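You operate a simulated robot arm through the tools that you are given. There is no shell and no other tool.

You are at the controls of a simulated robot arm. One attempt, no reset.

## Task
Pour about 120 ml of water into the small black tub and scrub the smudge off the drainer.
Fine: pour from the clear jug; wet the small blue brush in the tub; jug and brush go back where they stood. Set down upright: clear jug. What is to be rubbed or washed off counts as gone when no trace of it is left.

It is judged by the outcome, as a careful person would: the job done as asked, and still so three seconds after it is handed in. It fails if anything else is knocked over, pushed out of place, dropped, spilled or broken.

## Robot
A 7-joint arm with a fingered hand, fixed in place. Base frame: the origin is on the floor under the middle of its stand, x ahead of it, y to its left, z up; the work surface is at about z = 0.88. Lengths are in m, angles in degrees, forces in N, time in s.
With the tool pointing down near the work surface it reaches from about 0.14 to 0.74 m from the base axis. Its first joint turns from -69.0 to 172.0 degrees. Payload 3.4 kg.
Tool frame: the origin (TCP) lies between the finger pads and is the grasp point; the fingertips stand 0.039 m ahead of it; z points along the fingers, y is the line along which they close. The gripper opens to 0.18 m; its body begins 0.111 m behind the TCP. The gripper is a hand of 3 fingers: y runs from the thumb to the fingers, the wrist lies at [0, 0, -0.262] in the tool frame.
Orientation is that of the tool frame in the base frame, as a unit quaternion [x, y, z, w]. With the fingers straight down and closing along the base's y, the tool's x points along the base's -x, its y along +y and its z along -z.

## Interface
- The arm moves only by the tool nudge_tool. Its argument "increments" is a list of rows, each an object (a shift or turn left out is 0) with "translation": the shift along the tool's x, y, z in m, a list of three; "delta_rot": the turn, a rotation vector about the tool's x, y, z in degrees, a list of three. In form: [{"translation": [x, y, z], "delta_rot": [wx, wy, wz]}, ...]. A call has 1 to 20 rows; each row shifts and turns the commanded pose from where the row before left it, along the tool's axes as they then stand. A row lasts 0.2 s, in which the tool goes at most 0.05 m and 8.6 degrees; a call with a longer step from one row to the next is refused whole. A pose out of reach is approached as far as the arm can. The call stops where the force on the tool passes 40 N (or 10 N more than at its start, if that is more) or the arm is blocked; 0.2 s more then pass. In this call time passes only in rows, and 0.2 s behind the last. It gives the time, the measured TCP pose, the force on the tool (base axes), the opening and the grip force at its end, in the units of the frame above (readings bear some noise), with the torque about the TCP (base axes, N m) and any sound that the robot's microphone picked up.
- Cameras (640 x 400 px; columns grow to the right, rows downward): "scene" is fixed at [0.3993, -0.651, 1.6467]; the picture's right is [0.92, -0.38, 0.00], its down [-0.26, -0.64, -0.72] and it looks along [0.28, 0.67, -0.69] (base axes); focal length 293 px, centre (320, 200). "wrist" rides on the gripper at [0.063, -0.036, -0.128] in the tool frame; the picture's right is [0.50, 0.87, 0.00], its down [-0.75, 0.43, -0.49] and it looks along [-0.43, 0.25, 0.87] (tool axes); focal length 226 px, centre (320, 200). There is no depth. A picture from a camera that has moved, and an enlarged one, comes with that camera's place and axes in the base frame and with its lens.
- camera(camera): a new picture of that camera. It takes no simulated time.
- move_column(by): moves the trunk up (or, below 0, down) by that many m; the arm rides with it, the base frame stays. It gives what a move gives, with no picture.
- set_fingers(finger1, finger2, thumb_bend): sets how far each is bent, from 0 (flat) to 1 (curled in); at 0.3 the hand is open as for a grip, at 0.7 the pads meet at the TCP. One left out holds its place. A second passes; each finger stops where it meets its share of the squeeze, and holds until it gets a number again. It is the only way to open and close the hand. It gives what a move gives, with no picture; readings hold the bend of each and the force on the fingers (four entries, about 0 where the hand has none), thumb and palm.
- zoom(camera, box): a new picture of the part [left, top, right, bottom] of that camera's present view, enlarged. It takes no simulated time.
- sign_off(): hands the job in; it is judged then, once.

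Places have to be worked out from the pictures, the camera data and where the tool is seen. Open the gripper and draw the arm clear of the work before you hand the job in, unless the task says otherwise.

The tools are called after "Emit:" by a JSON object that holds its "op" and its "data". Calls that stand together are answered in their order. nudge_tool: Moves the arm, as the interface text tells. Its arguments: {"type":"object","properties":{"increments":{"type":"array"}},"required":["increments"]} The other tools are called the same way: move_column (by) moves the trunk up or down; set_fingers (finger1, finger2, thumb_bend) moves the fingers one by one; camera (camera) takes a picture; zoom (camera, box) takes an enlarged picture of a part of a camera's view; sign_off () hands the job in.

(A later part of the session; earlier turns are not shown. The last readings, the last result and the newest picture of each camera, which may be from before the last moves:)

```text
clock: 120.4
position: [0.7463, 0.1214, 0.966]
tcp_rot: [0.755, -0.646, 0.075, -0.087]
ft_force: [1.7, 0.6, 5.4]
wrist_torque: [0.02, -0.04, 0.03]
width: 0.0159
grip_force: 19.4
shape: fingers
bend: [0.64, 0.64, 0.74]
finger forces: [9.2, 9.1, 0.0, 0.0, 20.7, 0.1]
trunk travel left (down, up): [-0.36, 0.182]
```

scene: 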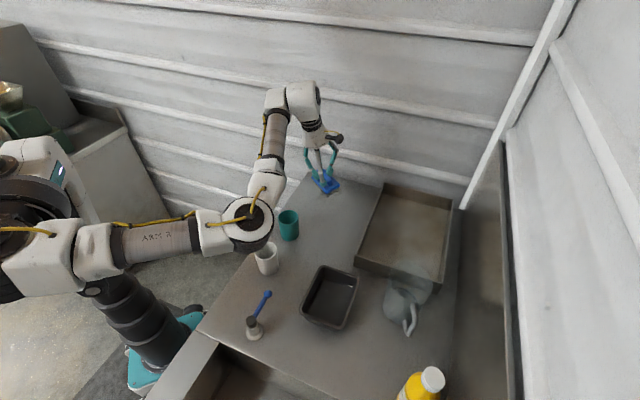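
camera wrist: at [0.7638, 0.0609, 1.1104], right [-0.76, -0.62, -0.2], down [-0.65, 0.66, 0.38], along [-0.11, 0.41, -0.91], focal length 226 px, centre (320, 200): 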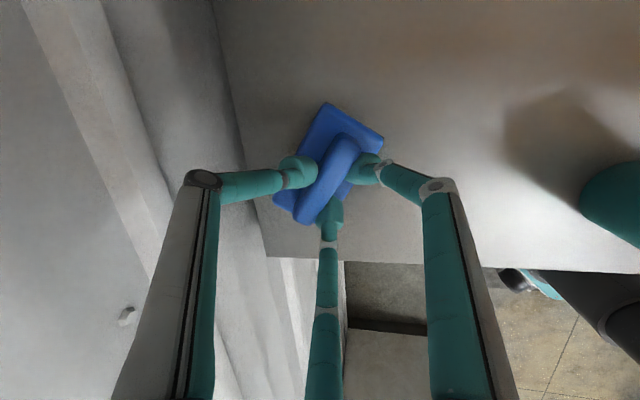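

Contact at about TCP z = 0.9655 with 5 N. I press slightly more and make a first set of tangential strokes to see the effect.

Emit:
{"op": "nudge_tool", "data": {"increments": [{"translation": [0, 0.0004, 0.0015]}, {"translation": [0.02, 0, 0]}, {"translation": [-0.02, 0, 0]}, {"translation": [-0.02, 0, 0]}, {"translation": [0.02, 0, 0]}, {"translation": [0.02, 0, 0]}, {"translation": [-0.02, 0, 0]}, {"translation": [-0.02, 0, 0]}, {"translation": [0.02, 0, 0]}]}}

Emit:
{"op": "zoom", "data": {"camera": "wrist", "box": [220, 60, 440, 280]}}

Emit:
{"op": "zoom", "data": {"camera": "scene", "box": [290, 150, 380, 220]}}

```text
clock: 122.4
position: [0.7463, 0.126, 0.9619]
tcp_rot: [0.756, -0.644, 0.076, -0.085]
ft_force: [-0.3, 3.8, 5.5]
wrist_torque: [0.05, 0.18, -0.07]
width: 0.0154
grip_force: 20.7
shape: fingers
bend: [0.66, 0.66, 0.74]
finger forces: [10.4, 9.8, 0.0, 0.0, 20.7, 0.0]
trunk travel left (down, up): [-0.36, 0.182]
```

```text
1.82 times, centred on (330, 170) of wrist
camera zoom: at [0.7622, 0.0661, 1.0945], right [-0.75, -0.63, -0.2], down [-0.65, 0.66, 0.38], along [-0.11, 0.41, -0.91], focal length 411 px, centre (302, 254)
```

zoom: 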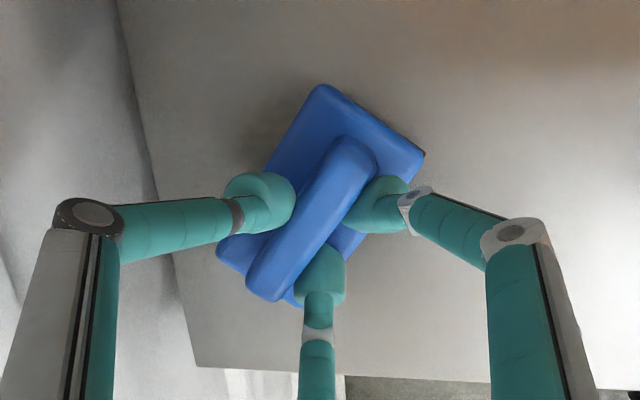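

```text
5.71 times, centred on (335, 185) of scene
camera zoom: at [0.3993, -0.651, 1.6467], right [0.92, -0.38, 0.0], down [-0.26, -0.64, -0.72], along [0.28, 0.67, -0.69], focal length 1676 px, centre (234, 286)
```

zoom: 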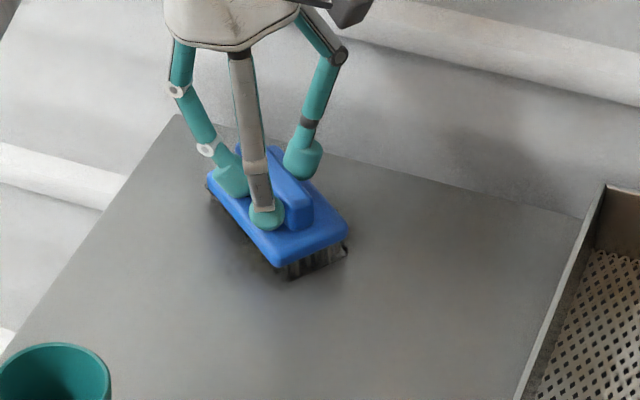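

The brush slides flat with ~6 N. I continue with tangential strokes while stepping radially outward.

Emit:
{"op": "nudge_tool", "data": {"increments": [{"translation": [0, -0.0117, 0.0027]}, {"translation": [0.025, 0, 0]}, {"translation": [-0.025, 0, 0]}, {"translation": [-0.025, 0, 0]}, {"translation": [0.025, 0, 0]}, {"translation": [0, -0.0117, 0.0027]}, {"translation": [0.025, 0, 0]}, {"translation": [-0.025, 0, 0]}, {"translation": [-0.025, 0, 0]}, {"translation": [0.025, 0, 0]}, {"translation": [0, -0.0117, 0.0027]}, {"translation": [0.025, 0, 0]}, {"translation": [-0.025, 0, 0]}, {"translation": [-0.025, 0, 0]}, {"translation": [0.025, 0, 0]}]}}

Emit:
{"op": "zoom", "data": {"camera": "wrist", "box": [220, 60, 440, 280]}}

Emit:
{"op": "zoom", "data": {"camera": "scene", "box": [290, 150, 380, 220]}}

```text
clock: 125.6
position: [0.7685, 0.1161, 0.9581]
tcp_rot: [0.755, -0.646, 0.074, -0.087]
ft_force: [0.9, 2.7, 8.7]
wrist_torque: [0.15, 0.22, 0.0]
width: 0.0156
grip_force: 21.7
shape: fingers
bend: [0.68, 0.67, 0.73]
finger forces: [11.3, 10.3, 0.1, 0.0, 22.0, 0.0]
out of reach, approached as far as the arm can: row 9, 11, 14
trunk travel left (down, up): [-0.36, 0.182]
```

```text
1.82 times, centred on (330, 170) of wrist
camera zoom: at [0.7845, 0.0559, 1.09], right [-0.76, -0.62, -0.2], down [-0.64, 0.66, 0.38], along [-0.11, 0.41, -0.9], focal length 411 px, centre (302, 254)
```

zoom: 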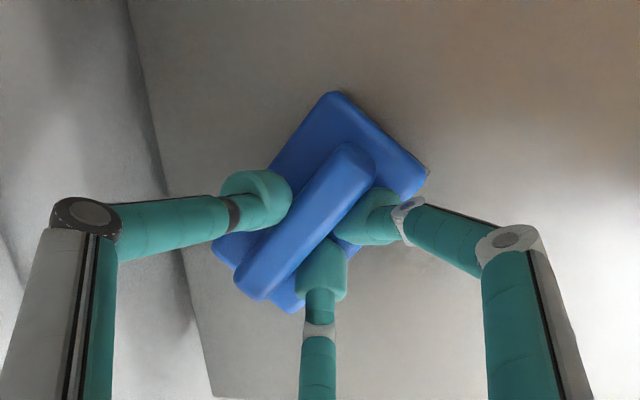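

```text
5.71 times, centred on (335, 185) of scene
camera zoom: at [0.3993, -0.651, 1.6467], right [0.92, -0.38, 0.0], down [-0.26, -0.64, -0.72], along [0.28, 0.67, -0.69], focal length 1676 px, centre (234, 286)
```

zoom: 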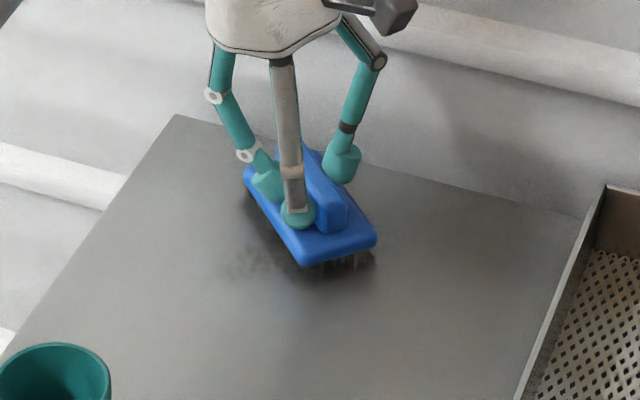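

Some outer strokes hit the arm's reach limit; I'll lower the trunk later to gain reach. First I scrub the inner part of the smudge by stepping inward with strokes.

Emit:
{"op": "nudge_tool", "data": {"increments": [{"translation": [0, 0.0146, -0.0034]}, {"translation": [0.025, 0, 0]}, {"translation": [-0.025, 0, 0]}, {"translation": [-0.025, 0, 0]}, {"translation": [0.025, 0, 0]}, {"translation": [0, 0.0146, -0.0034]}, {"translation": [0.025, 0, 0]}, {"translation": [-0.025, 0, 0]}, {"translation": [-0.025, 0, 0]}, {"translation": [0.025, 0, 0]}, {"translation": [0, 0.0146, -0.0034]}, {"translation": [0.025, 0, 0]}, {"translation": [-0.025, 0, 0]}, {"translation": [-0.025, 0, 0]}, {"translation": [0.025, 0, 0]}, {"translation": [0, 0.0146, -0.0034]}, {"translation": [0.025, 0, 0]}, {"translation": [-0.025, 0, 0]}, {"translation": [-0.025, 0, 0]}, {"translation": [0.025, 0, 0]}]}}

Emit:
{"op": "zoom", "data": {"camera": "wrist", "box": [220, 60, 440, 280]}}

Emit:
{"op": "zoom", "data": {"camera": "scene", "box": [290, 150, 380, 220]}}

```text
clock: 129.8
position: [0.7073, 0.109, 0.9568]
tcp_rot: [0.755, -0.646, 0.076, -0.086]
ft_force: [-0.6, 2.1, 7.4]
wrist_torque: [0.07, 0.14, -0.01]
width: 0.0144
grip_force: 20.6
shape: fingers
bend: [0.68, 0.68, 0.73]
finger forces: [10.5, 10.0, 0.0, 0.0, 21.0, 0.0]
trunk travel left (down, up): [-0.36, 0.182]
```

```text
1.82 times, centred on (330, 170) of wrist
camera zoom: at [0.7241, 0.0488, 1.0903], right [-0.76, -0.62, -0.2], down [-0.65, 0.66, 0.38], along [-0.11, 0.41, -0.9], focal length 411 px, centre (302, 254)
```

zoom: 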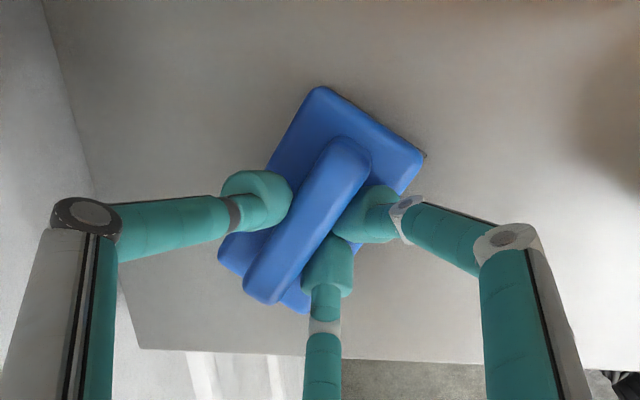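

```text
5.71 times, centred on (335, 185) of scene
camera zoom: at [0.3993, -0.651, 1.6467], right [0.92, -0.38, 0.0], down [-0.26, -0.64, -0.72], along [0.28, 0.67, -0.69], focal length 1676 px, centre (234, 286)
```

zoom: 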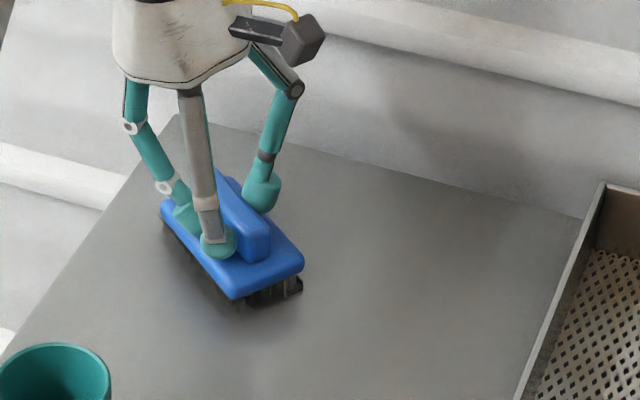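

The visible area already looks clean. I lift the brush and move it aside toward the robot to inspect what is left.

Emit:
{"op": "nudge_tool", "data": {"increments": [{"translation": [0, -0.0091, -0.039]}, {"translation": [0, 0.02, -0.025]}, {"translation": [0, 0.03, -0.007]}, {"translation": [0.03, 0.02, -0.005]}, {"translation": [0.04, 0, 0]}, {"translation": [0.04, 0, 0]}]}}

Emit:
{"op": "zoom", "data": {"camera": "scene", "box": [290, 160, 380, 220]}}

Emit:
{"op": "camera", "data": {"camera": "wrist"}}

Emit:
{"op": "camera", "data": {"camera": "scene"}}

```text
clock: 131.2
position: [0.6489, -0.0123, 1.0164]
tcp_rot: [0.755, -0.646, 0.075, -0.086]
ft_force: [0.4, 0.1, -1.5]
wrist_torque: [0.0, 0.01, 0.03]
width: 0.0136
grip_force: 19.0
shape: fingers
bend: [0.67, 0.67, 0.74]
finger forces: [9.6, 9.5, 0.0, 0.1, 18.8, 0.1]
trunk travel left (down, up): [-0.36, 0.182]
```

```text
6.67 times, centred on (335, 190) of scene
camera zoom: at [0.3993, -0.651, 1.6467], right [0.92, -0.38, 0.0], down [-0.26, -0.64, -0.72], along [0.28, 0.67, -0.69], focal length 1955 px, centre (220, 267)
```

zoom: 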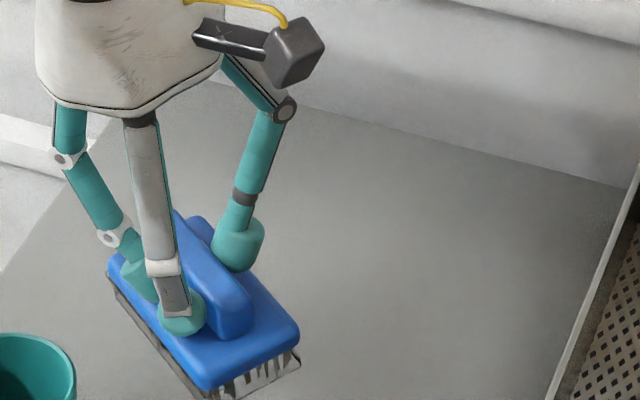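

```text
taken
camera wrist: at [0.6655, -0.072, 1.15], right [-0.76, -0.62, -0.2], down [-0.65, 0.66, 0.38], along [-0.11, 0.41, -0.9], focal length 226 px, centre (320, 200)
```

wrist: 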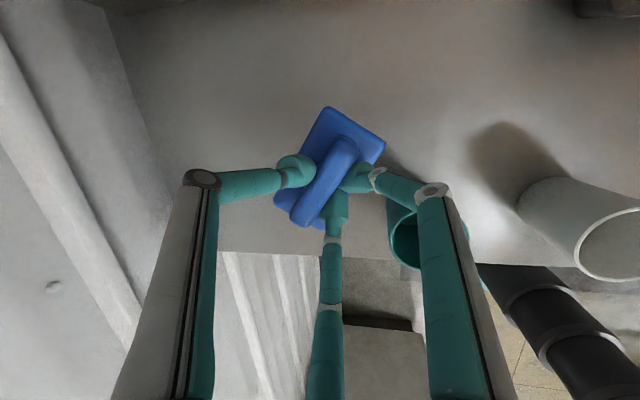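

```text
taken
```

scene: 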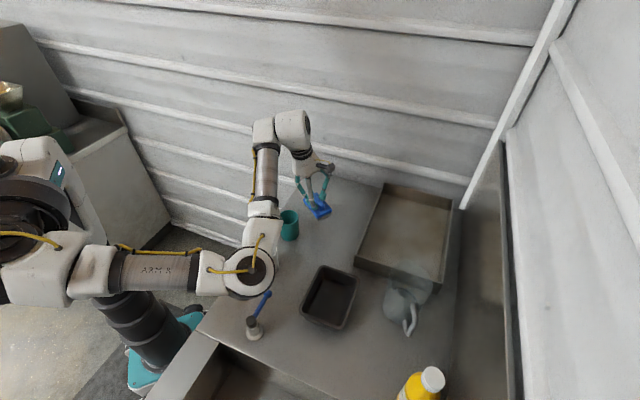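

Nothing is visible of the smudge in the clear part. The hand still hides some of the area, so I shift sideways a bit higher and look again from both cameras.

Emit:
{"op": "nudge_tool", "data": {"increments": [{"translation": [0.03, -0.015, -0.03]}, {"translation": [0.04, -0.005, -0.01]}, {"translation": [0.03, 0, 0]}]}}

Emit:
{"op": "zoom", "data": {"camera": "scene", "box": [290, 160, 380, 220]}}

Emit:
{"op": "camera", "data": {"camera": "wrist"}}

Emit:
{"op": "zoom", "data": {"camera": "scene", "box": [305, 175, 355, 205]}}

```text
clock: 132.0
position: [0.6733, -0.1109, 1.0618]
tcp_rot: [0.755, -0.646, 0.075, -0.087]
ft_force: [-0.8, -1.1, -1.6]
wrist_torque: [-0.01, 0.02, -0.01]
width: 0.0133
grip_force: 19.2
shape: fingers
bend: [0.67, 0.67, 0.74]
finger forces: [9.5, 9.6, 0.1, 0.0, 18.9, 0.0]
trunk travel left (down, up): [-0.36, 0.182]
```

```text
6.67 times, centred on (335, 190) of scene
camera zoom: at [0.3993, -0.651, 1.6467], right [0.92, -0.38, 0.0], down [-0.26, -0.64, -0.72], along [0.28, 0.67, -0.69], focal length 1955 px, centre (220, 267)
```

zoom: 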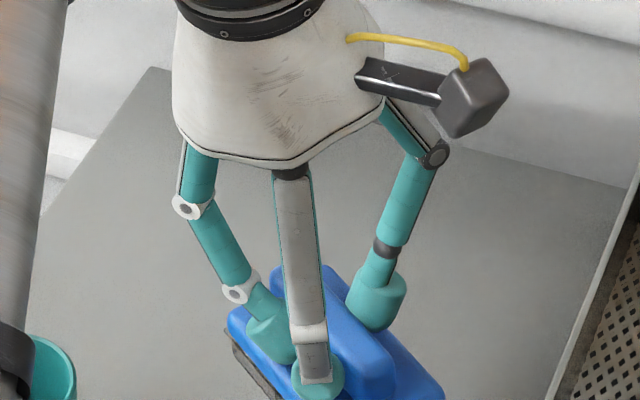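

```text
taken
camera wrist: at [0.6897, -0.1719, 1.1937], right [-0.76, -0.62, -0.2], down [-0.65, 0.66, 0.38], along [-0.11, 0.42, -0.9], focal length 226 px, centre (320, 200)
```

wrist: 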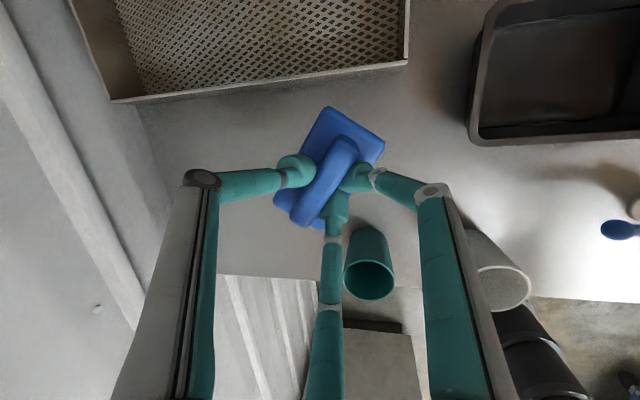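

```text
12.80 times, centred on (330, 190) of scene
camera zoom: at [0.3993, -0.651, 1.6467], right [0.92, -0.38, 0.0], down [-0.26, -0.64, -0.72], along [0.28, 0.67, -0.69], focal length 3754 px, centre (192, 328)
```

zoom: 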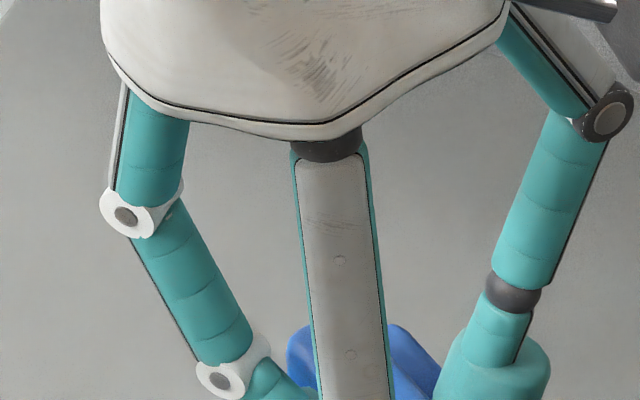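

I zoom the wrist picture where the smudge should be (around pixel (230, 215)).

Emit:
{"op": "zoom", "data": {"camera": "wrist", "box": [200, 170, 290, 270]}}

Emit:
{"op": "nudge_tool", "data": {"increments": [{"delta_rot": [0, -1.69, -7.32]}, {"delta_rot": [0, -1.69, -7.32]}, {"delta_rot": [0, -1.69, -7.32]}]}}

Emit:
{"op": "camera", "data": {"camera": "wrist"}}

```text
4.00 times, centred on (245, 220) of wrist
camera zoom: at [0.6897, -0.1719, 1.1937], right [-0.76, -0.62, -0.2], down [-0.65, 0.66, 0.38], along [-0.11, 0.42, -0.9], focal length 904 px, centre (620, 120)
```

zoom: 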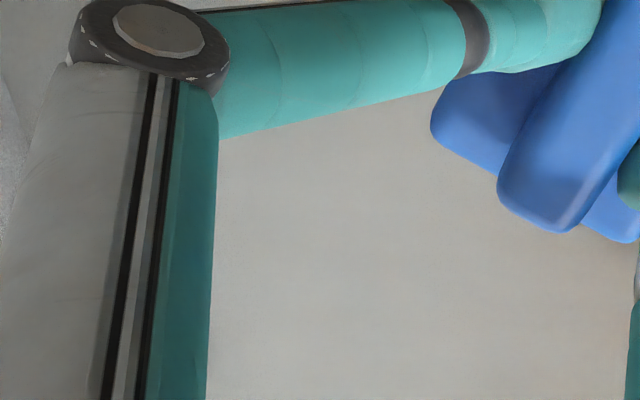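

```text
clock: 132.8
position: [0.6746, -0.1116, 1.0616]
tcp_rot: [0.867, -0.485, 0.057, -0.1]
ft_force: [0.0, -0.7, -1.2]
wrist_torque: [0.02, 0.03, 0.0]
width: 0.0133
grip_force: 18.9
shape: fingers
bend: [0.67, 0.67, 0.74]
finger forces: [9.5, 9.5, 0.1, 0.0, 19.0, 0.1]
trunk travel left (down, up): [-0.36, 0.182]
```

```text
taken
camera wrist: at [0.7126, -0.1609, 1.1944], right [-0.46, -0.87, -0.2], down [-0.85, 0.36, 0.38], along [-0.26, 0.34, -0.9], focal length 226 px, centre (320, 200)
```

wrist: 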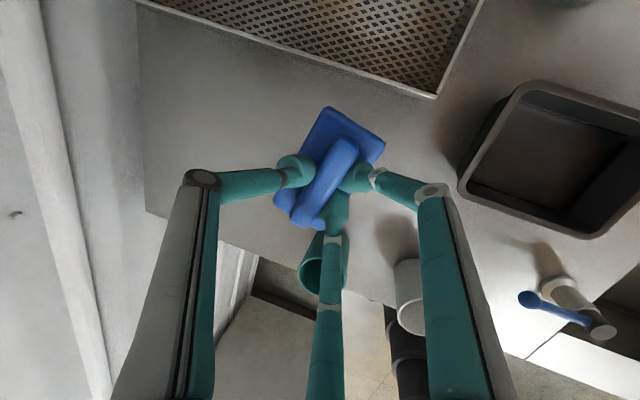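

The smudge location is now left of the finger in the wrist picture; I zoom there.

Emit:
{"op": "zoom", "data": {"camera": "wrist", "box": [135, 90, 265, 190]}}

```text
4.00 times, centred on (200, 140) of wrist
camera zoom: at [0.7126, -0.1609, 1.1944], right [-0.46, -0.87, -0.2], down [-0.85, 0.36, 0.38], along [-0.26, 0.34, -0.9], focal length 904 px, centre (800, 440)
```

zoom: 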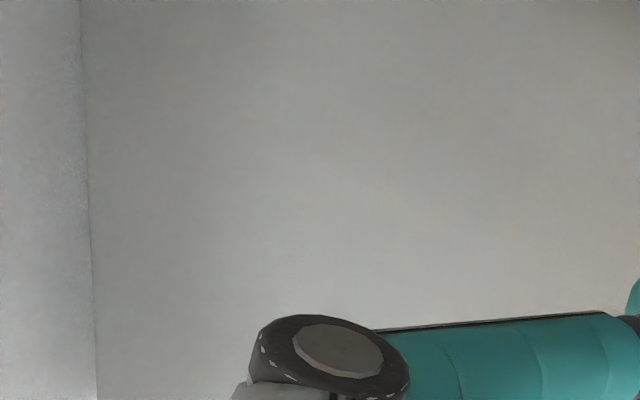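

The outer part of the smudge area is clean. I turn the hand back to the brush's home orientation and step aside so the scene camera can see the whole area.

Emit:
{"op": "nudge_tool", "data": {"increments": [{"delta_rot": [0, 1.69, 7.32]}, {"delta_rot": [0, 1.69, 7.32]}, {"delta_rot": [0, 1.69, 7.32]}, {"delta_rot": [0, 1.69, 7.32]}, {"delta_rot": [0, 1.69, 7.32]}, {"delta_rot": [0, 1.69, 7.32]}, {"delta_rot": [0, 1.69, 7.32]}, {"delta_rot": [0, 1.69, 7.32]}, {"delta_rot": [0, 1.69, 7.32]}, {"delta_rot": [0, 1.69, 7.32]}, {"translation": [0.0325, -0.0073, -0.0086]}, {"translation": [0.0325, -0.0073, -0.0086]}, {"translation": [0.0325, -0.0073, -0.0086]}, {"translation": [0.0325, -0.0073, -0.0086]}]}}

Emit:
{"op": "camera", "data": {"camera": "scene"}}

Emit:
{"op": "zoom", "data": {"camera": "scene", "box": [300, 170, 360, 215]}}

Emit:
{"op": "camera", "data": {"camera": "wrist"}}

```text
clock: 135.8
position: [0.5987, -0.2162, 1.102]
tcp_rot: [-0.39, 0.913, -0.106, 0.046]
ft_force: [0.1, -0.8, -0.6]
wrist_torque: [0.0, -0.01, 0.0]
width: 0.0132
grip_force: 18.4
shape: fingers
bend: [0.67, 0.67, 0.74]
finger forces: [9.5, 9.5, 0.1, 0.0, 18.9, 0.0]
trunk travel left (down, up): [-0.36, 0.182]
```

```text
taken
```

scene: 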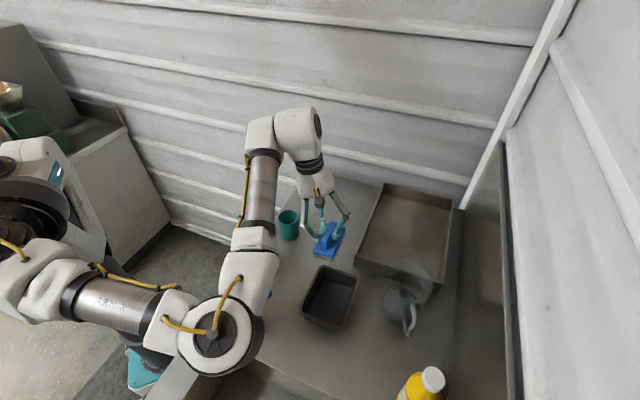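

```text
8.89 times, centred on (330, 192) of scene
camera zoom: at [0.3993, -0.651, 1.6467], right [0.92, -0.38, 0.0], down [-0.26, -0.64, -0.72], along [0.28, 0.67, -0.69], focal length 2607 px, centre (231, 267)
```

zoom: 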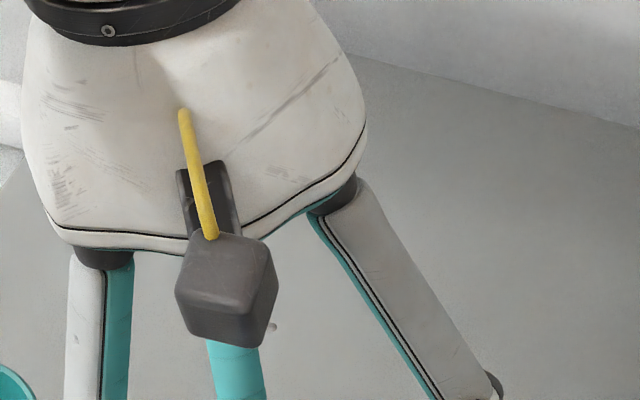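

```text
taken
camera wrist: at [0.5602, -0.2661, 1.2352], right [-0.95, 0.22, -0.2], down [0.13, 0.92, 0.38], along [0.27, 0.34, -0.9], focal length 226 px, centre (320, 200)
```

wrist: 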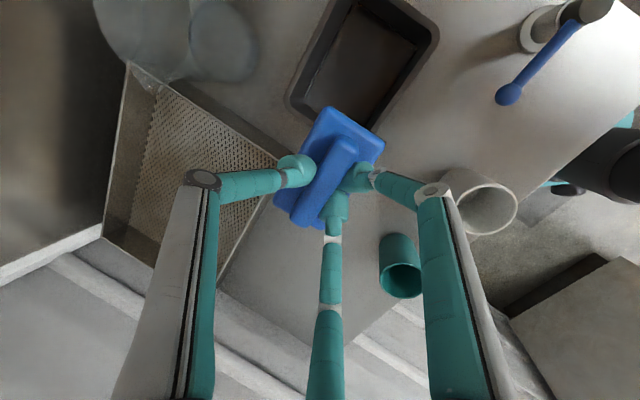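

In this wrist view the smudge spot is at about (302, 307); I zoom there.

Emit:
{"op": "zoom", "data": {"camera": "wrist", "box": [220, 240, 400, 350]}}

```text
3.56 times, centred on (310, 295) of wrist
camera zoom: at [0.5602, -0.2661, 1.2352], right [-0.95, 0.22, -0.2], down [0.13, 0.92, 0.38], along [0.27, 0.34, -0.9], focal length 804 px, centre (356, -138)
```

zoom: 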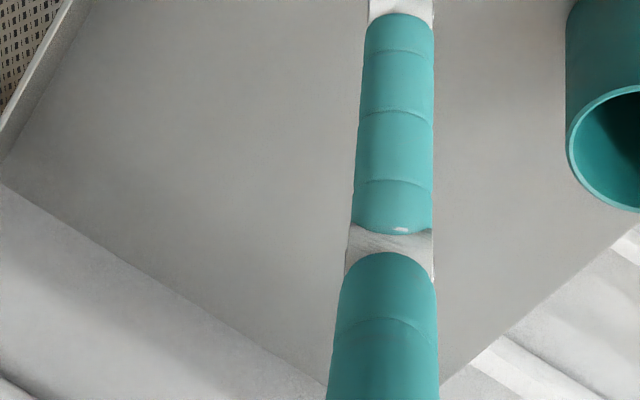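

Every part of the smudge area I can see is clean. I'll bring the brush home now and re-inspect the area fully once the hand is out of the way. First I hover over its original spot.

Emit:
{"op": "nudge_tool", "data": {"increments": [{"translation": [-0.0358, 0.0051, 0.0095]}, {"translation": [-0.0358, 0.0051, 0.0095]}, {"translation": [-0.0358, 0.0051, 0.0095]}, {"translation": [-0.0358, 0.0051, 0.0095]}, {"translation": [-0.0358, 0.0051, 0.0095]}, {"translation": [0, 0.0068, 0.0292]}, {"translation": [0, 0.0068, 0.0292]}]}}

Emit:
{"op": "zoom", "data": {"camera": "scene", "box": [310, 195, 380, 255]}}

Emit:
{"op": "zoom", "data": {"camera": "wrist", "box": [220, 60, 440, 280]}}

```text
clock: 137.4
position: [0.7132, -0.0806, 0.9887]
tcp_rot: [-0.39, 0.914, -0.106, 0.045]
ft_force: [0.1, -0.6, -1.3]
wrist_torque: [0.01, 0.0, 0.01]
width: 0.013
grip_force: 19.3
shape: fingers
bend: [0.67, 0.67, 0.74]
finger forces: [9.6, 9.3, 0.1, 0.1, 18.8, 0.1]
trunk travel left (down, up): [-0.36, 0.182]
```

```text
6.67 times, centred on (345, 225) of scene
camera zoom: at [0.3993, -0.651, 1.6467], right [0.92, -0.38, 0.0], down [-0.26, -0.64, -0.72], along [0.28, 0.67, -0.69], focal length 1955 px, centre (153, 33)
```

zoom: 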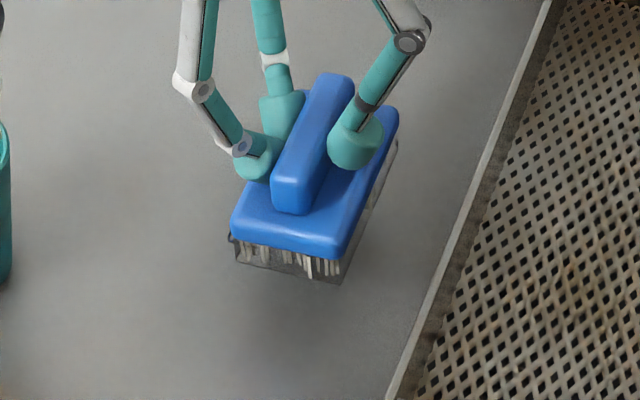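

```text
1.82 times, centred on (330, 170) of wrist
camera zoom: at [0.6753, -0.1293, 1.121], right [-0.95, 0.22, -0.2], down [0.13, 0.91, 0.38], along [0.27, 0.34, -0.9], focal length 411 px, centre (302, 254)
```

zoom: 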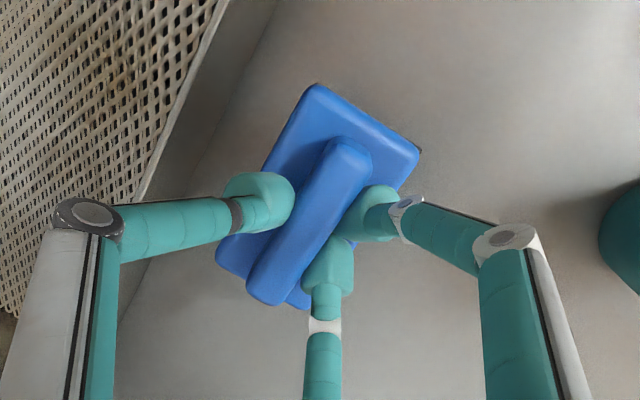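

The brush is about 4 mm off its original spot; I correct that and lower it toward the surface.

Emit:
{"op": "nudge_tool", "data": {"increments": [{"translation": [0.0046, 0.0011, -0.0003]}, {"translation": [0, 0.0025, 0.0107]}, {"translation": [0, 0.0025, 0.0107]}]}}

Emit:
{"op": "nudge_tool", "data": {"increments": [{"translation": [0, 0.0007, 0.0029]}]}}

Emit:
{"op": "nudge_tool", "data": {"increments": [{"translation": [0, 0.0007, 0.0029]}]}}

Emit:
{"op": "zoom", "data": {"camera": "scene", "box": [310, 195, 380, 255]}}

```text
clock: 138.2
position: [0.7099, -0.0804, 0.967]
tcp_rot: [-0.391, 0.913, -0.105, 0.046]
ft_force: [0.3, -0.5, -1.5]
wrist_torque: [0.0, 0.01, 0.06]
width: 0.013
grip_force: 18.7
shape: fingers
bend: [0.67, 0.67, 0.74]
finger forces: [9.5, 9.3, 0.0, 0.1, 18.8, 0.1]
trunk travel left (down, up): [-0.36, 0.182]
```

```text
clock: 138.6
position: [0.7095, -0.0798, 0.9641]
tcp_rot: [-0.39, 0.914, -0.105, 0.045]
ft_force: [0.5, 0.8, -1.1]
wrist_torque: [0.01, 0.01, 0.02]
width: 0.013
grip_force: 19.1
shape: fingers
bend: [0.67, 0.67, 0.74]
finger forces: [9.5, 9.4, 0.0, 0.0, 18.7, 0.1]
trunk travel left (down, up): [-0.36, 0.182]
```

```text
clock: 139.0
position: [0.7089, -0.0803, 0.962]
tcp_rot: [-0.391, 0.913, -0.105, 0.046]
ft_force: [-0.3, -0.2, -0.7]
wrist_torque: [0.0, 0.01, -0.02]
width: 0.0129
grip_force: 18.9
shape: fingers
bend: [0.67, 0.67, 0.74]
finger forces: [9.5, 9.3, 0.0, 0.1, 18.9, 0.1]
trunk travel left (down, up): [-0.36, 0.182]
```

```text
6.67 times, centred on (345, 225) of scene
camera zoom: at [0.3993, -0.651, 1.6467], right [0.92, -0.38, 0.0], down [-0.26, -0.64, -0.72], along [0.28, 0.67, -0.69], focal length 1955 px, centre (153, 33)
```

zoom: 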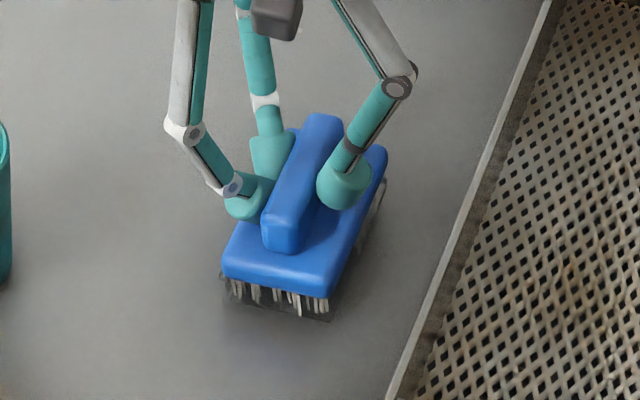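

Alignment with the original outline is within a couple of millimetres. I lower the last millimetres to contact.

Emit:
{"op": "nudge_tool", "data": {"increments": [{"translation": [0, 0.0005, 0.002]}]}}

Emit:
{"op": "nudge_tool", "data": {"increments": [{"translation": [0, 0.0005, 0.002]}]}}

Emit:
{"op": "nudge_tool", "data": {"increments": [{"translation": [0, 0.0004, 0.0015]}]}}

```text
clock: 139.4
position: [0.7091, -0.0787, 0.9613]
tcp_rot: [-0.389, 0.914, -0.106, 0.047]
ft_force: [0.3, -0.4, 0.8]
wrist_torque: [0.01, 0.01, 0.0]
width: 0.0133
grip_force: 19.4
shape: fingers
bend: [0.67, 0.67, 0.73]
finger forces: [9.4, 9.4, 0.1, 0.1, 19.4, 0.0]
trunk travel left (down, up): [-0.36, 0.182]
```

```text
clock: 139.8
position: [0.7091, -0.0799, 0.9599]
tcp_rot: [-0.389, 0.914, -0.106, 0.047]
ft_force: [2.6, -1.3, 7.2]
wrist_torque: [-0.04, -0.04, 0.0]
width: 0.0129
grip_force: 20.5
shape: fingers
bend: [0.68, 0.67, 0.73]
finger forces: [9.3, 9.0, 0.0, 0.0, 21.4, 0.1]
trunk travel left (down, up): [-0.36, 0.182]
```

```text
clock: 140.2
position: [0.7092, -0.0803, 0.9584]
tcp_rot: [-0.389, 0.914, -0.108, 0.049]
ft_force: [3.5, -2.7, 12.8]
wrist_torque: [-0.04, -0.04, 0.0]
width: 0.0133
grip_force: 20.8
shape: fingers
bend: [0.68, 0.68, 0.73]
finger forces: [9.5, 9.4, 0.1, 0.1, 23.5, 0.0]
trunk travel left (down, up): [-0.36, 0.182]
```

Resting on the counter with 13 N; I ease off 2 mm and then release gently in steps.

Emit:
{"op": "nudge_tool", "data": {"increments": [{"translation": [0, -0.0005, -0.002]}]}}

Emit:
{"op": "set_fingers", "data": {"finger1": 0.7, "finger2": 0.7, "thumb_bend": 0.76}}

Emit:
{"op": "set_fingers", "data": {"finger1": 0.66, "finger2": 0.66, "thumb_bend": 0.71}}

Emit:
{"op": "zoom", "data": {"camera": "scene", "box": [310, 195, 380, 255]}}

```text
clock: 140.6
position: [0.7082, -0.0794, 0.957]
tcp_rot: [-0.39, 0.914, -0.105, 0.045]
ft_force: [1.7, -1.0, 9.0]
wrist_torque: [-0.02, -0.02, 0.0]
width: 0.013
grip_force: 21.2
shape: fingers
bend: [0.68, 0.68, 0.73]
finger forces: [9.7, 9.8, 0.0, 0.0, 22.5, 0.1]
trunk travel left (down, up): [-0.36, 0.182]
```

```text
clock: 141.6
position: [0.7091, -0.0795, 0.9575]
tcp_rot: [-0.391, 0.913, -0.105, 0.046]
ft_force: [-0.4, -0.3, 2.8]
wrist_torque: [-0.01, 0.09, 0.02]
width: 0.0139
grip_force: 15.0
shape: fingers
bend: [0.67, 0.67, 0.7]
finger forces: [7.5, 7.4, 0.1, 0.1, 14.9, 0.0]
trunk travel left (down, up): [-0.36, 0.182]
```

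```text
clock: 142.6
position: [0.7093, -0.0791, 0.959]
tcp_rot: [-0.391, 0.913, -0.105, 0.046]
ft_force: [0.2, 0.7, 1.4]
wrist_torque: [0.01, 0.04, -0.02]
width: 0.0156
grip_force: 7.3
shape: fingers
bend: [0.66, 0.66, 0.68]
finger forces: [4.2, 4.1, 0.0, 0.1, 7.4, 0.0]
trunk travel left (down, up): [-0.36, 0.182]
```

```text
6.67 times, centred on (345, 225) of scene
camera zoom: at [0.3993, -0.651, 1.6467], right [0.92, -0.38, 0.0], down [-0.26, -0.64, -0.72], along [0.28, 0.67, -0.69], focal length 1955 px, centre (153, 33)
```

zoom: 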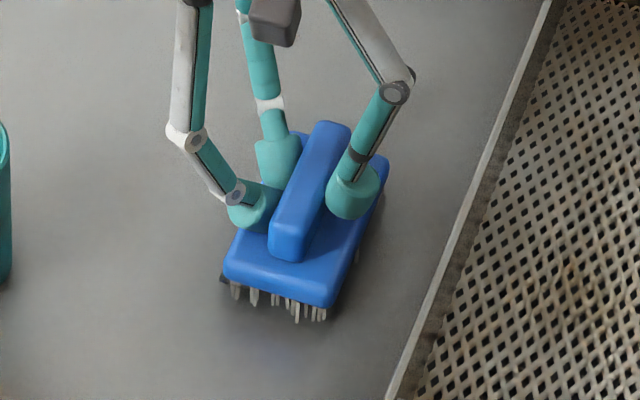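

The outline matches the original within about 2 mm. I finish releasing.

Emit:
{"op": "set_fingers", "data": {"finger1": 0.63, "finger2": 0.63, "thumb_bend": 0.65}}

Emit:
{"op": "set_fingers", "data": {"finger1": 0.6, "finger2": 0.6, "thumb_bend": 0.6}}

Emit:
{"op": "zoom", "data": {"camera": "scene", "box": [310, 195, 380, 255]}}

Emit:
{"op": "zoom", "data": {"camera": "wrist", "box": [220, 60, 440, 280]}}

```text
clock: 143.6
position: [0.7093, -0.0807, 0.9587]
tcp_rot: [-0.39, 0.913, -0.105, 0.046]
ft_force: [-0.9, 0.2, 1.8]
wrist_torque: [-0.05, -0.02, 0.0]
width: 0.0204
grip_force: 1.8
shape: fingers
bend: [0.63, 0.63, 0.64]
finger forces: [1.0, 0.9, 0.0, 0.0, 1.6, 0.0]
trunk travel left (down, up): [-0.36, 0.182]
```

```text
clock: 144.6
position: [0.7092, -0.0798, 0.9579]
tcp_rot: [-0.39, 0.914, -0.107, 0.046]
ft_force: [0.1, -0.4, 5.9]
wrist_torque: [0.07, 0.02, -0.01]
width: 0.031
grip_force: 2.7
shape: fingers
bend: [0.61, 0.61, 0.6]
finger forces: [1.8, 3.8, 0.0, 0.0, 0.1, 0.0]
trunk travel left (down, up): [-0.36, 0.182]
```

```text
6.67 times, centred on (345, 225) of scene
camera zoom: at [0.3993, -0.651, 1.6467], right [0.92, -0.38, 0.0], down [-0.26, -0.64, -0.72], along [0.28, 0.67, -0.69], focal length 1955 px, centre (153, 33)
```

zoom: 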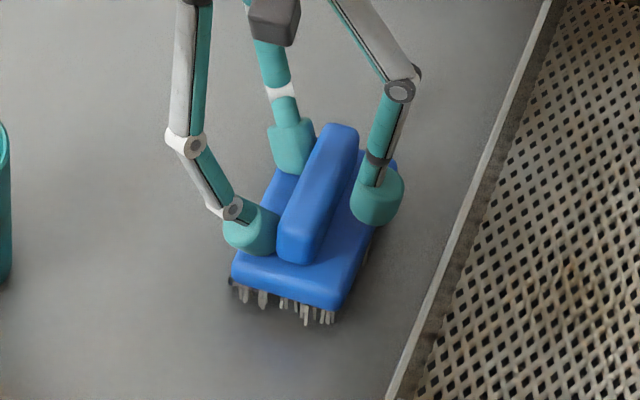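

```text
1.82 times, centred on (330, 170) of wrist
camera zoom: at [0.6706, -0.1292, 1.0915], right [-0.95, 0.22, -0.2], down [0.13, 0.92, 0.38], along [0.27, 0.34, -0.9], focal length 411 px, centre (302, 254)
```

zoom: 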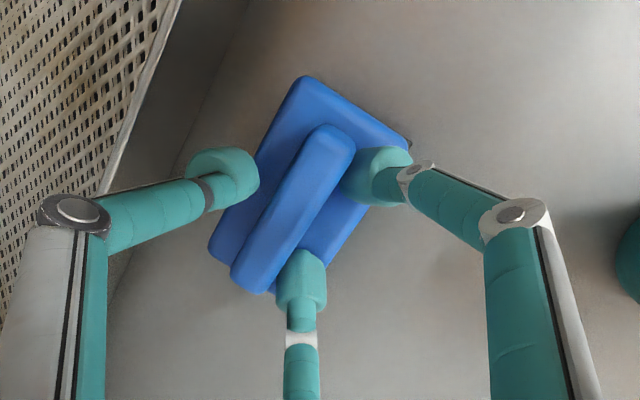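

Opening dragged the brush about 5 mm toward the thumb side because the fingertips press the block. I raise 5 mm so the tips are free, then look.

Emit:
{"op": "nudge_tool", "data": {"increments": [{"translation": [0, -0.0005, -0.005]}]}}

Emit:
{"op": "set_fingers", "data": {"finger1": 0.57, "finger2": 0.57, "thumb_bend": 0.64}}

Emit:
{"op": "zoom", "data": {"camera": "scene", "box": [310, 195, 380, 255]}}

```text
clock: 145.0
position: [0.7085, -0.0798, 0.9623]
tcp_rot: [-0.39, 0.913, -0.106, 0.045]
ft_force: [0.8, -1.1, 0.2]
wrist_torque: [-0.01, -0.01, -0.01]
width: 0.033
grip_force: 0.0
shape: fingers
bend: [0.6, 0.6, 0.6]
finger forces: [0.1, 0.0, 0.0, 0.0, 0.0, 0.0]
trunk travel left (down, up): [-0.36, 0.182]
```

```text
clock: 146.0
position: [0.7085, -0.0801, 0.9637]
tcp_rot: [-0.391, 0.913, -0.105, 0.046]
ft_force: [-0.3, -0.8, 0.4]
wrist_torque: [0.0, 0.02, -0.01]
width: 0.0344
grip_force: 0.0
shape: fingers
bend: [0.56, 0.56, 0.64]
finger forces: [0.0, 0.0, 0.0, 0.0, 0.2, 0.0]
trunk travel left (down, up): [-0.36, 0.182]
```

```text
6.67 times, centred on (345, 225) of scene
camera zoom: at [0.3993, -0.651, 1.6467], right [0.92, -0.38, 0.0], down [-0.26, -0.64, -0.72], along [0.28, 0.67, -0.69], focal length 1955 px, centre (153, 33)
```

zoom: 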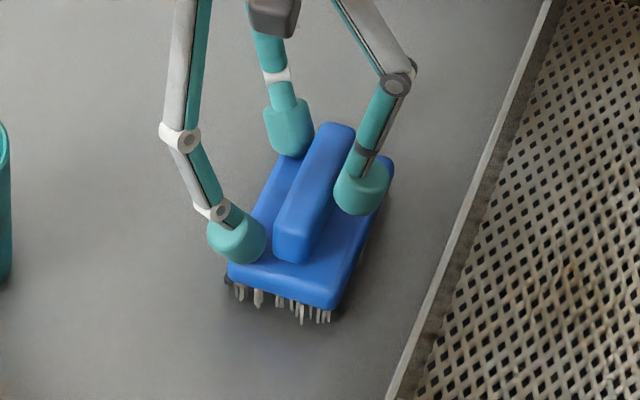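

Thumb pushed it partly back (now ~3–4 mm off). One more small push with the thumb brings it home, then I withdraw.

Emit:
{"op": "set_fingers", "data": {"finger1": 0.55, "finger2": 0.55, "thumb_bend": 0.658}}

Emit:
{"op": "zoom", "data": {"camera": "scene", "box": [310, 195, 380, 255]}}

Emit:
{"op": "set_fingers", "data": {"thumb_bend": 0.58}}

Emit:
{"op": "nudge_tool", "data": {"increments": [{"translation": [0, 0, -0.01]}, {"translation": [0, 0, -0.03]}, {"translation": [0, 0, -0.04]}, {"translation": [0, 0, -0.04]}]}}

Emit:
{"op": "zoom", "data": {"camera": "scene", "box": [310, 195, 380, 255]}}

```text
clock: 147.0
position: [0.7077, -0.0794, 0.9634]
tcp_rot: [-0.39, 0.913, -0.106, 0.045]
ft_force: [0.8, -0.3, -0.9]
wrist_torque: [-0.01, -0.03, 0.02]
width: 0.0349
grip_force: 0.0
shape: fingers
bend: [0.55, 0.55, 0.65]
finger forces: [0.0, 0.1, 0.1, 0.1, 0.2, 0.1]
trunk travel left (down, up): [-0.36, 0.182]
```

```text
6.67 times, centred on (345, 225) of scene
camera zoom: at [0.3993, -0.651, 1.6467], right [0.92, -0.38, 0.0], down [-0.26, -0.64, -0.72], along [0.28, 0.67, -0.69], focal length 1955 px, centre (153, 33)
```

zoom: 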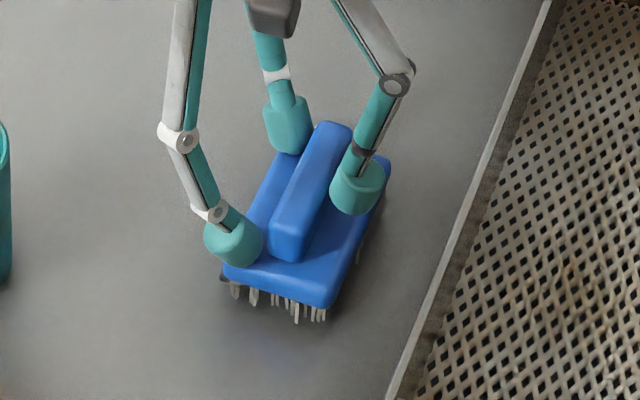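

```text
clock: 148.0
position: [0.7085, -0.0791, 0.9639]
tcp_rot: [-0.39, 0.913, -0.106, 0.046]
ft_force: [-0.1, 0.4, 0.0]
wrist_torque: [-0.04, 0.04, -0.01]
width: 0.0485
grip_force: 0.0
shape: fingers
bend: [0.55, 0.55, 0.57]
finger forces: [0.0, 0.0, 0.0, 0.0, 0.1, 0.0]
trunk travel left (down, up): [-0.36, 0.182]
```

```text
clock: 149.0
position: [0.6875, -0.0601, 1.0819]
tcp_rot: [-0.391, 0.913, -0.107, 0.045]
ft_force: [0.1, -0.5, -1.0]
wrist_torque: [0.01, 0.02, 0.0]
width: 0.0486
grip_force: 0.0
shape: fingers
bend: [0.55, 0.55, 0.57]
finger forces: [0.1, 0.0, 0.0, 0.1, 0.1, 0.0]
trunk travel left (down, up): [-0.36, 0.182]
```

```text
6.67 times, centred on (345, 225) of scene
camera zoom: at [0.3993, -0.651, 1.6467], right [0.92, -0.38, 0.0], down [-0.26, -0.64, -0.72], along [0.28, 0.67, -0.69], focal length 1955 px, centre (153, 33)
```

zoom: 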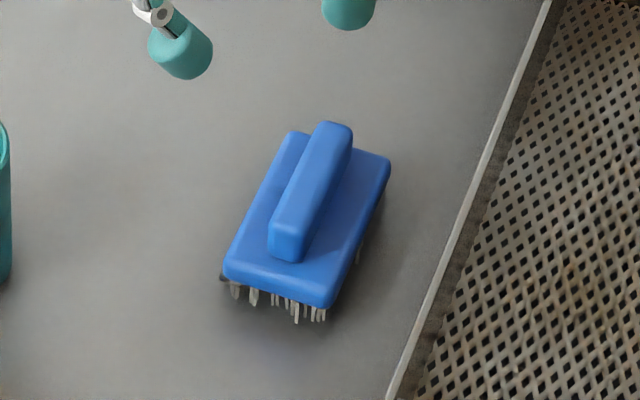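

The brush is back within about 2 mm of where it stood. I withdraw the hand and look at the formerly smudged area unobstructed.

Emit:
{"op": "nudge_tool", "data": {"increments": [{"translation": [0.0178, 0.0185, -0.0289]}, {"translation": [0.0178, 0.0185, -0.0289]}, {"translation": [0.0178, 0.0185, -0.0289]}, {"translation": [0.0178, 0.0185, -0.0289]}, {"translation": [0.0178, 0.0185, -0.0289]}]}}

Emit:
{"op": "camera", "data": {"camera": "scene"}}

Emit:
{"op": "zoom", "data": {"camera": "scene", "box": [290, 165, 370, 215]}}

Emit:
{"op": "camera", "data": {"camera": "wrist"}}

```text
clock: 150.2
position: [0.5355, -0.0398, 1.2015]
tcp_rot: [-0.39, 0.914, -0.106, 0.047]
ft_force: [-1.1, 0.6, 1.0]
wrist_torque: [0.0, -0.04, -0.02]
width: 0.0485
grip_force: 0.0
shape: fingers
bend: [0.55, 0.55, 0.57]
finger forces: [0.0, 0.0, 0.0, 0.0, 0.0, 0.0]
trunk travel left (down, up): [-0.36, 0.182]
```

```text
taken
```

scene: 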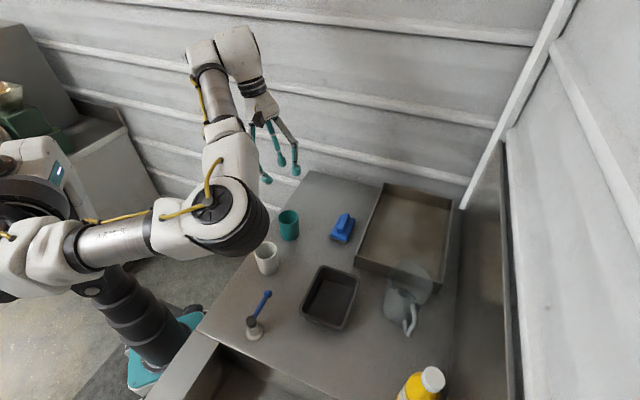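

```text
8.00 times, centred on (330, 190) of scene
camera zoom: at [0.3993, -0.651, 1.6467], right [0.92, -0.38, 0.0], down [-0.26, -0.64, -0.72], along [0.28, 0.67, -0.69], focal length 2346 px, centre (240, 280)
```

zoom: 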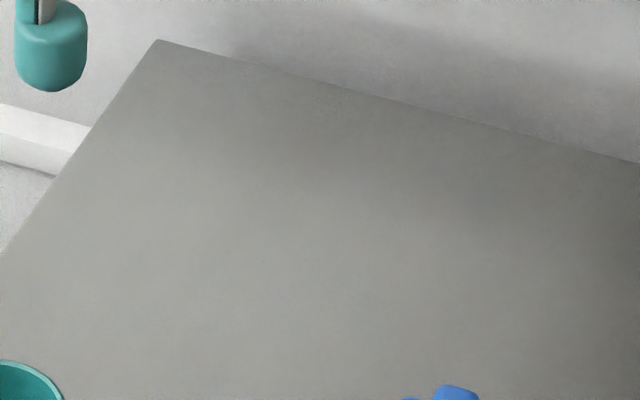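

```text
taken
camera wrist: at [0.4979, -0.0887, 1.3336], right [-0.95, 0.22, -0.2], down [0.13, 0.92, 0.38], along [0.27, 0.34, -0.9], focal length 226 px, centre (320, 200)
```

wrist: 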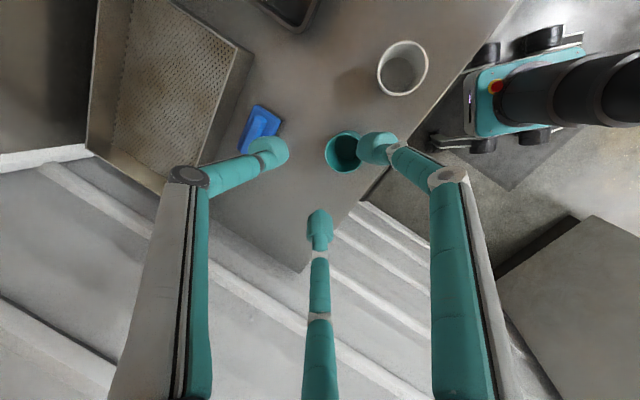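

The drainer is spotless. Let me check the tub's water level, the jug, and everything else once more.

Emit:
{"op": "zoom", "data": {"camera": "scene", "box": [290, 255, 370, 335]}}

Emit:
{"op": "zoom", "data": {"camera": "scene", "box": [340, 250, 500, 350]}}

Emit:
{"op": "zoom", "data": {"camera": "scene", "box": [200, 190, 360, 350]}}

```text
5.00 times, centred on (330, 295) of scene
camera zoom: at [0.3993, -0.651, 1.6467], right [0.92, -0.38, 0.0], down [-0.26, -0.64, -0.72], along [0.28, 0.67, -0.69], focal length 1466 px, centre (270, -275)
```

zoom: 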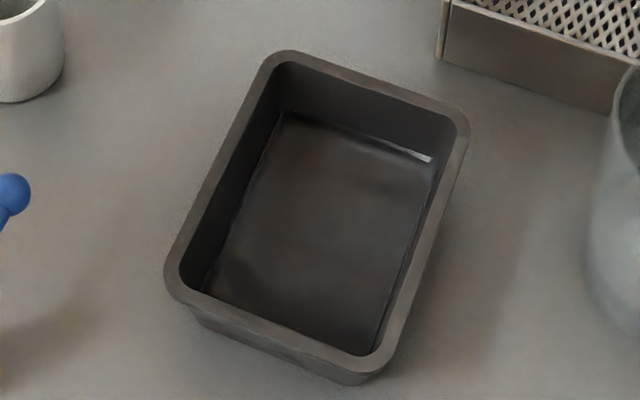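

```text
4.00 times, centred on (420, 300) of scene
camera zoom: at [0.3993, -0.651, 1.6467], right [0.92, -0.38, 0.0], down [-0.26, -0.64, -0.72], along [0.28, 0.67, -0.69], focal length 1173 px, centre (-80, -200)
```

zoom: 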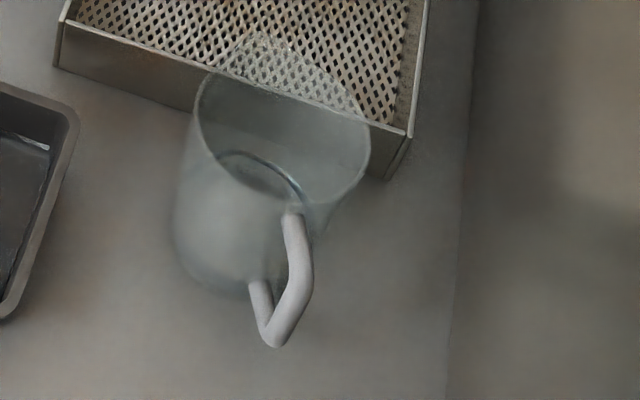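

```text
2.50 times, centred on (280, 270) of scene
camera zoom: at [0.3993, -0.651, 1.6467], right [0.92, -0.38, 0.0], down [-0.26, -0.64, -0.72], along [0.28, 0.67, -0.69], focal length 733 px, centre (420, 25)
```

zoom: 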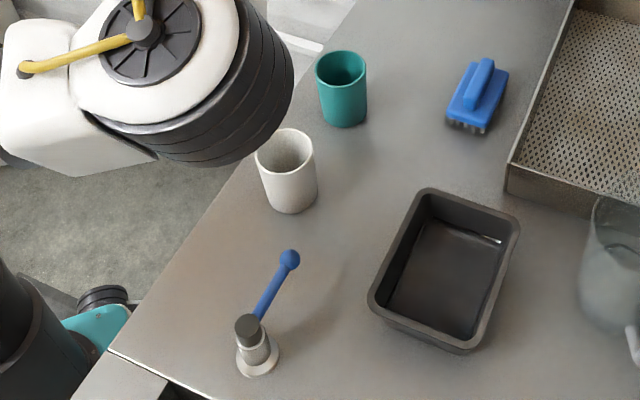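

Everything stands as before. For certainty about the water amount I take a closer look at the tub with the wrist camera from above (fingers opened out of the way).

Emit:
{"op": "set_fingers", "data": {"finger1": 0.2, "finger2": 0.2, "thumb_bend": 0.2}}

Emit:
{"op": "nudge_tool", "data": {"increments": [{"translation": [0.0293, -0.0232, 0.0182]}, {"translation": [0.0293, -0.0232, 0.0182]}, {"translation": [0.0293, -0.0232, 0.0182]}, {"translation": [0.0293, -0.0232, 0.0182]}, {"translation": [0.0293, -0.0232, 0.0182]}, {"translation": [0.0293, -0.0232, 0.0182]}, {"translation": [0.0293, -0.0232, 0.0182]}, {"translation": [0.0293, -0.0232, 0.0182]}]}}

Emit:
{"op": "camera", "data": {"camera": "wrist"}}

Emit:
{"op": "zoom", "data": {"camera": "wrist", "box": [240, 110, 400, 270]}}

```text
clock: 151.2
position: [0.5389, -0.04, 1.201]
tcp_rot: [-0.39, 0.913, -0.105, 0.047]
ft_force: [-0.2, 0.4, 0.3]
wrist_torque: [0.05, -0.02, 0.0]
width: 0.1765
grip_force: 0.1
shape: fingers
bend: [0.2, 0.2, 0.2]
finger forces: [0.0, 0.0, 0.0, 0.1, 0.1, 0.1]
trunk travel left (down, up): [-0.36, 0.182]
```

```text
clock: 153.0
position: [0.53, -0.36, 1.1003]
tcp_rot: [-0.391, 0.913, -0.105, 0.047]
ft_force: [0.3, 0.4, 0.3]
wrist_torque: [0.0, -0.03, 0.04]
width: 0.1765
grip_force: 0.0
shape: fingers
bend: [0.2, 0.2, 0.2]
finger forces: [0.0, 0.0, 0.0, 0.1, 0.0, 0.0]
trunk travel left (down, up): [-0.36, 0.182]
```

```text
taken
camera wrist: at [0.492, -0.4091, 1.2324], right [-0.95, 0.22, -0.2], down [0.13, 0.91, 0.38], along [0.27, 0.34, -0.9], focal length 226 px, centre (320, 200)
```

wrist: 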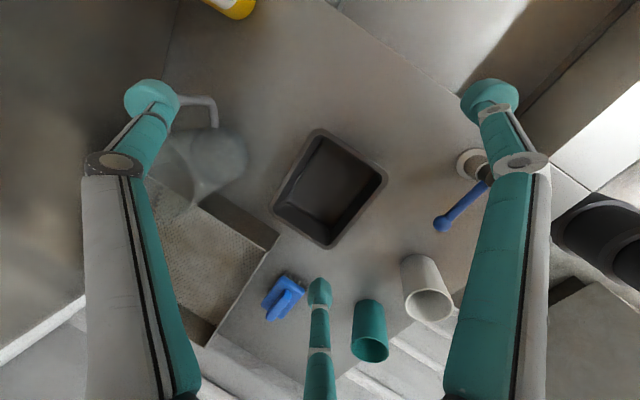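

```text
2.50 times, centred on (320, 190) of wrist
camera zoom: at [0.492, -0.4091, 1.2324], right [-0.95, 0.22, -0.2], down [0.13, 0.91, 0.38], along [0.27, 0.34, -0.9], focal length 565 px, centre (320, 225)
```

zoom: 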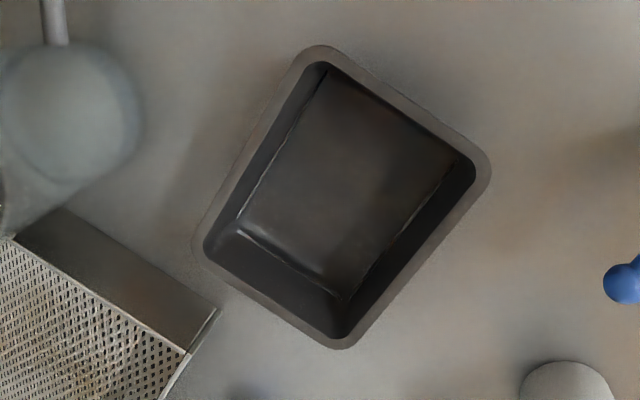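

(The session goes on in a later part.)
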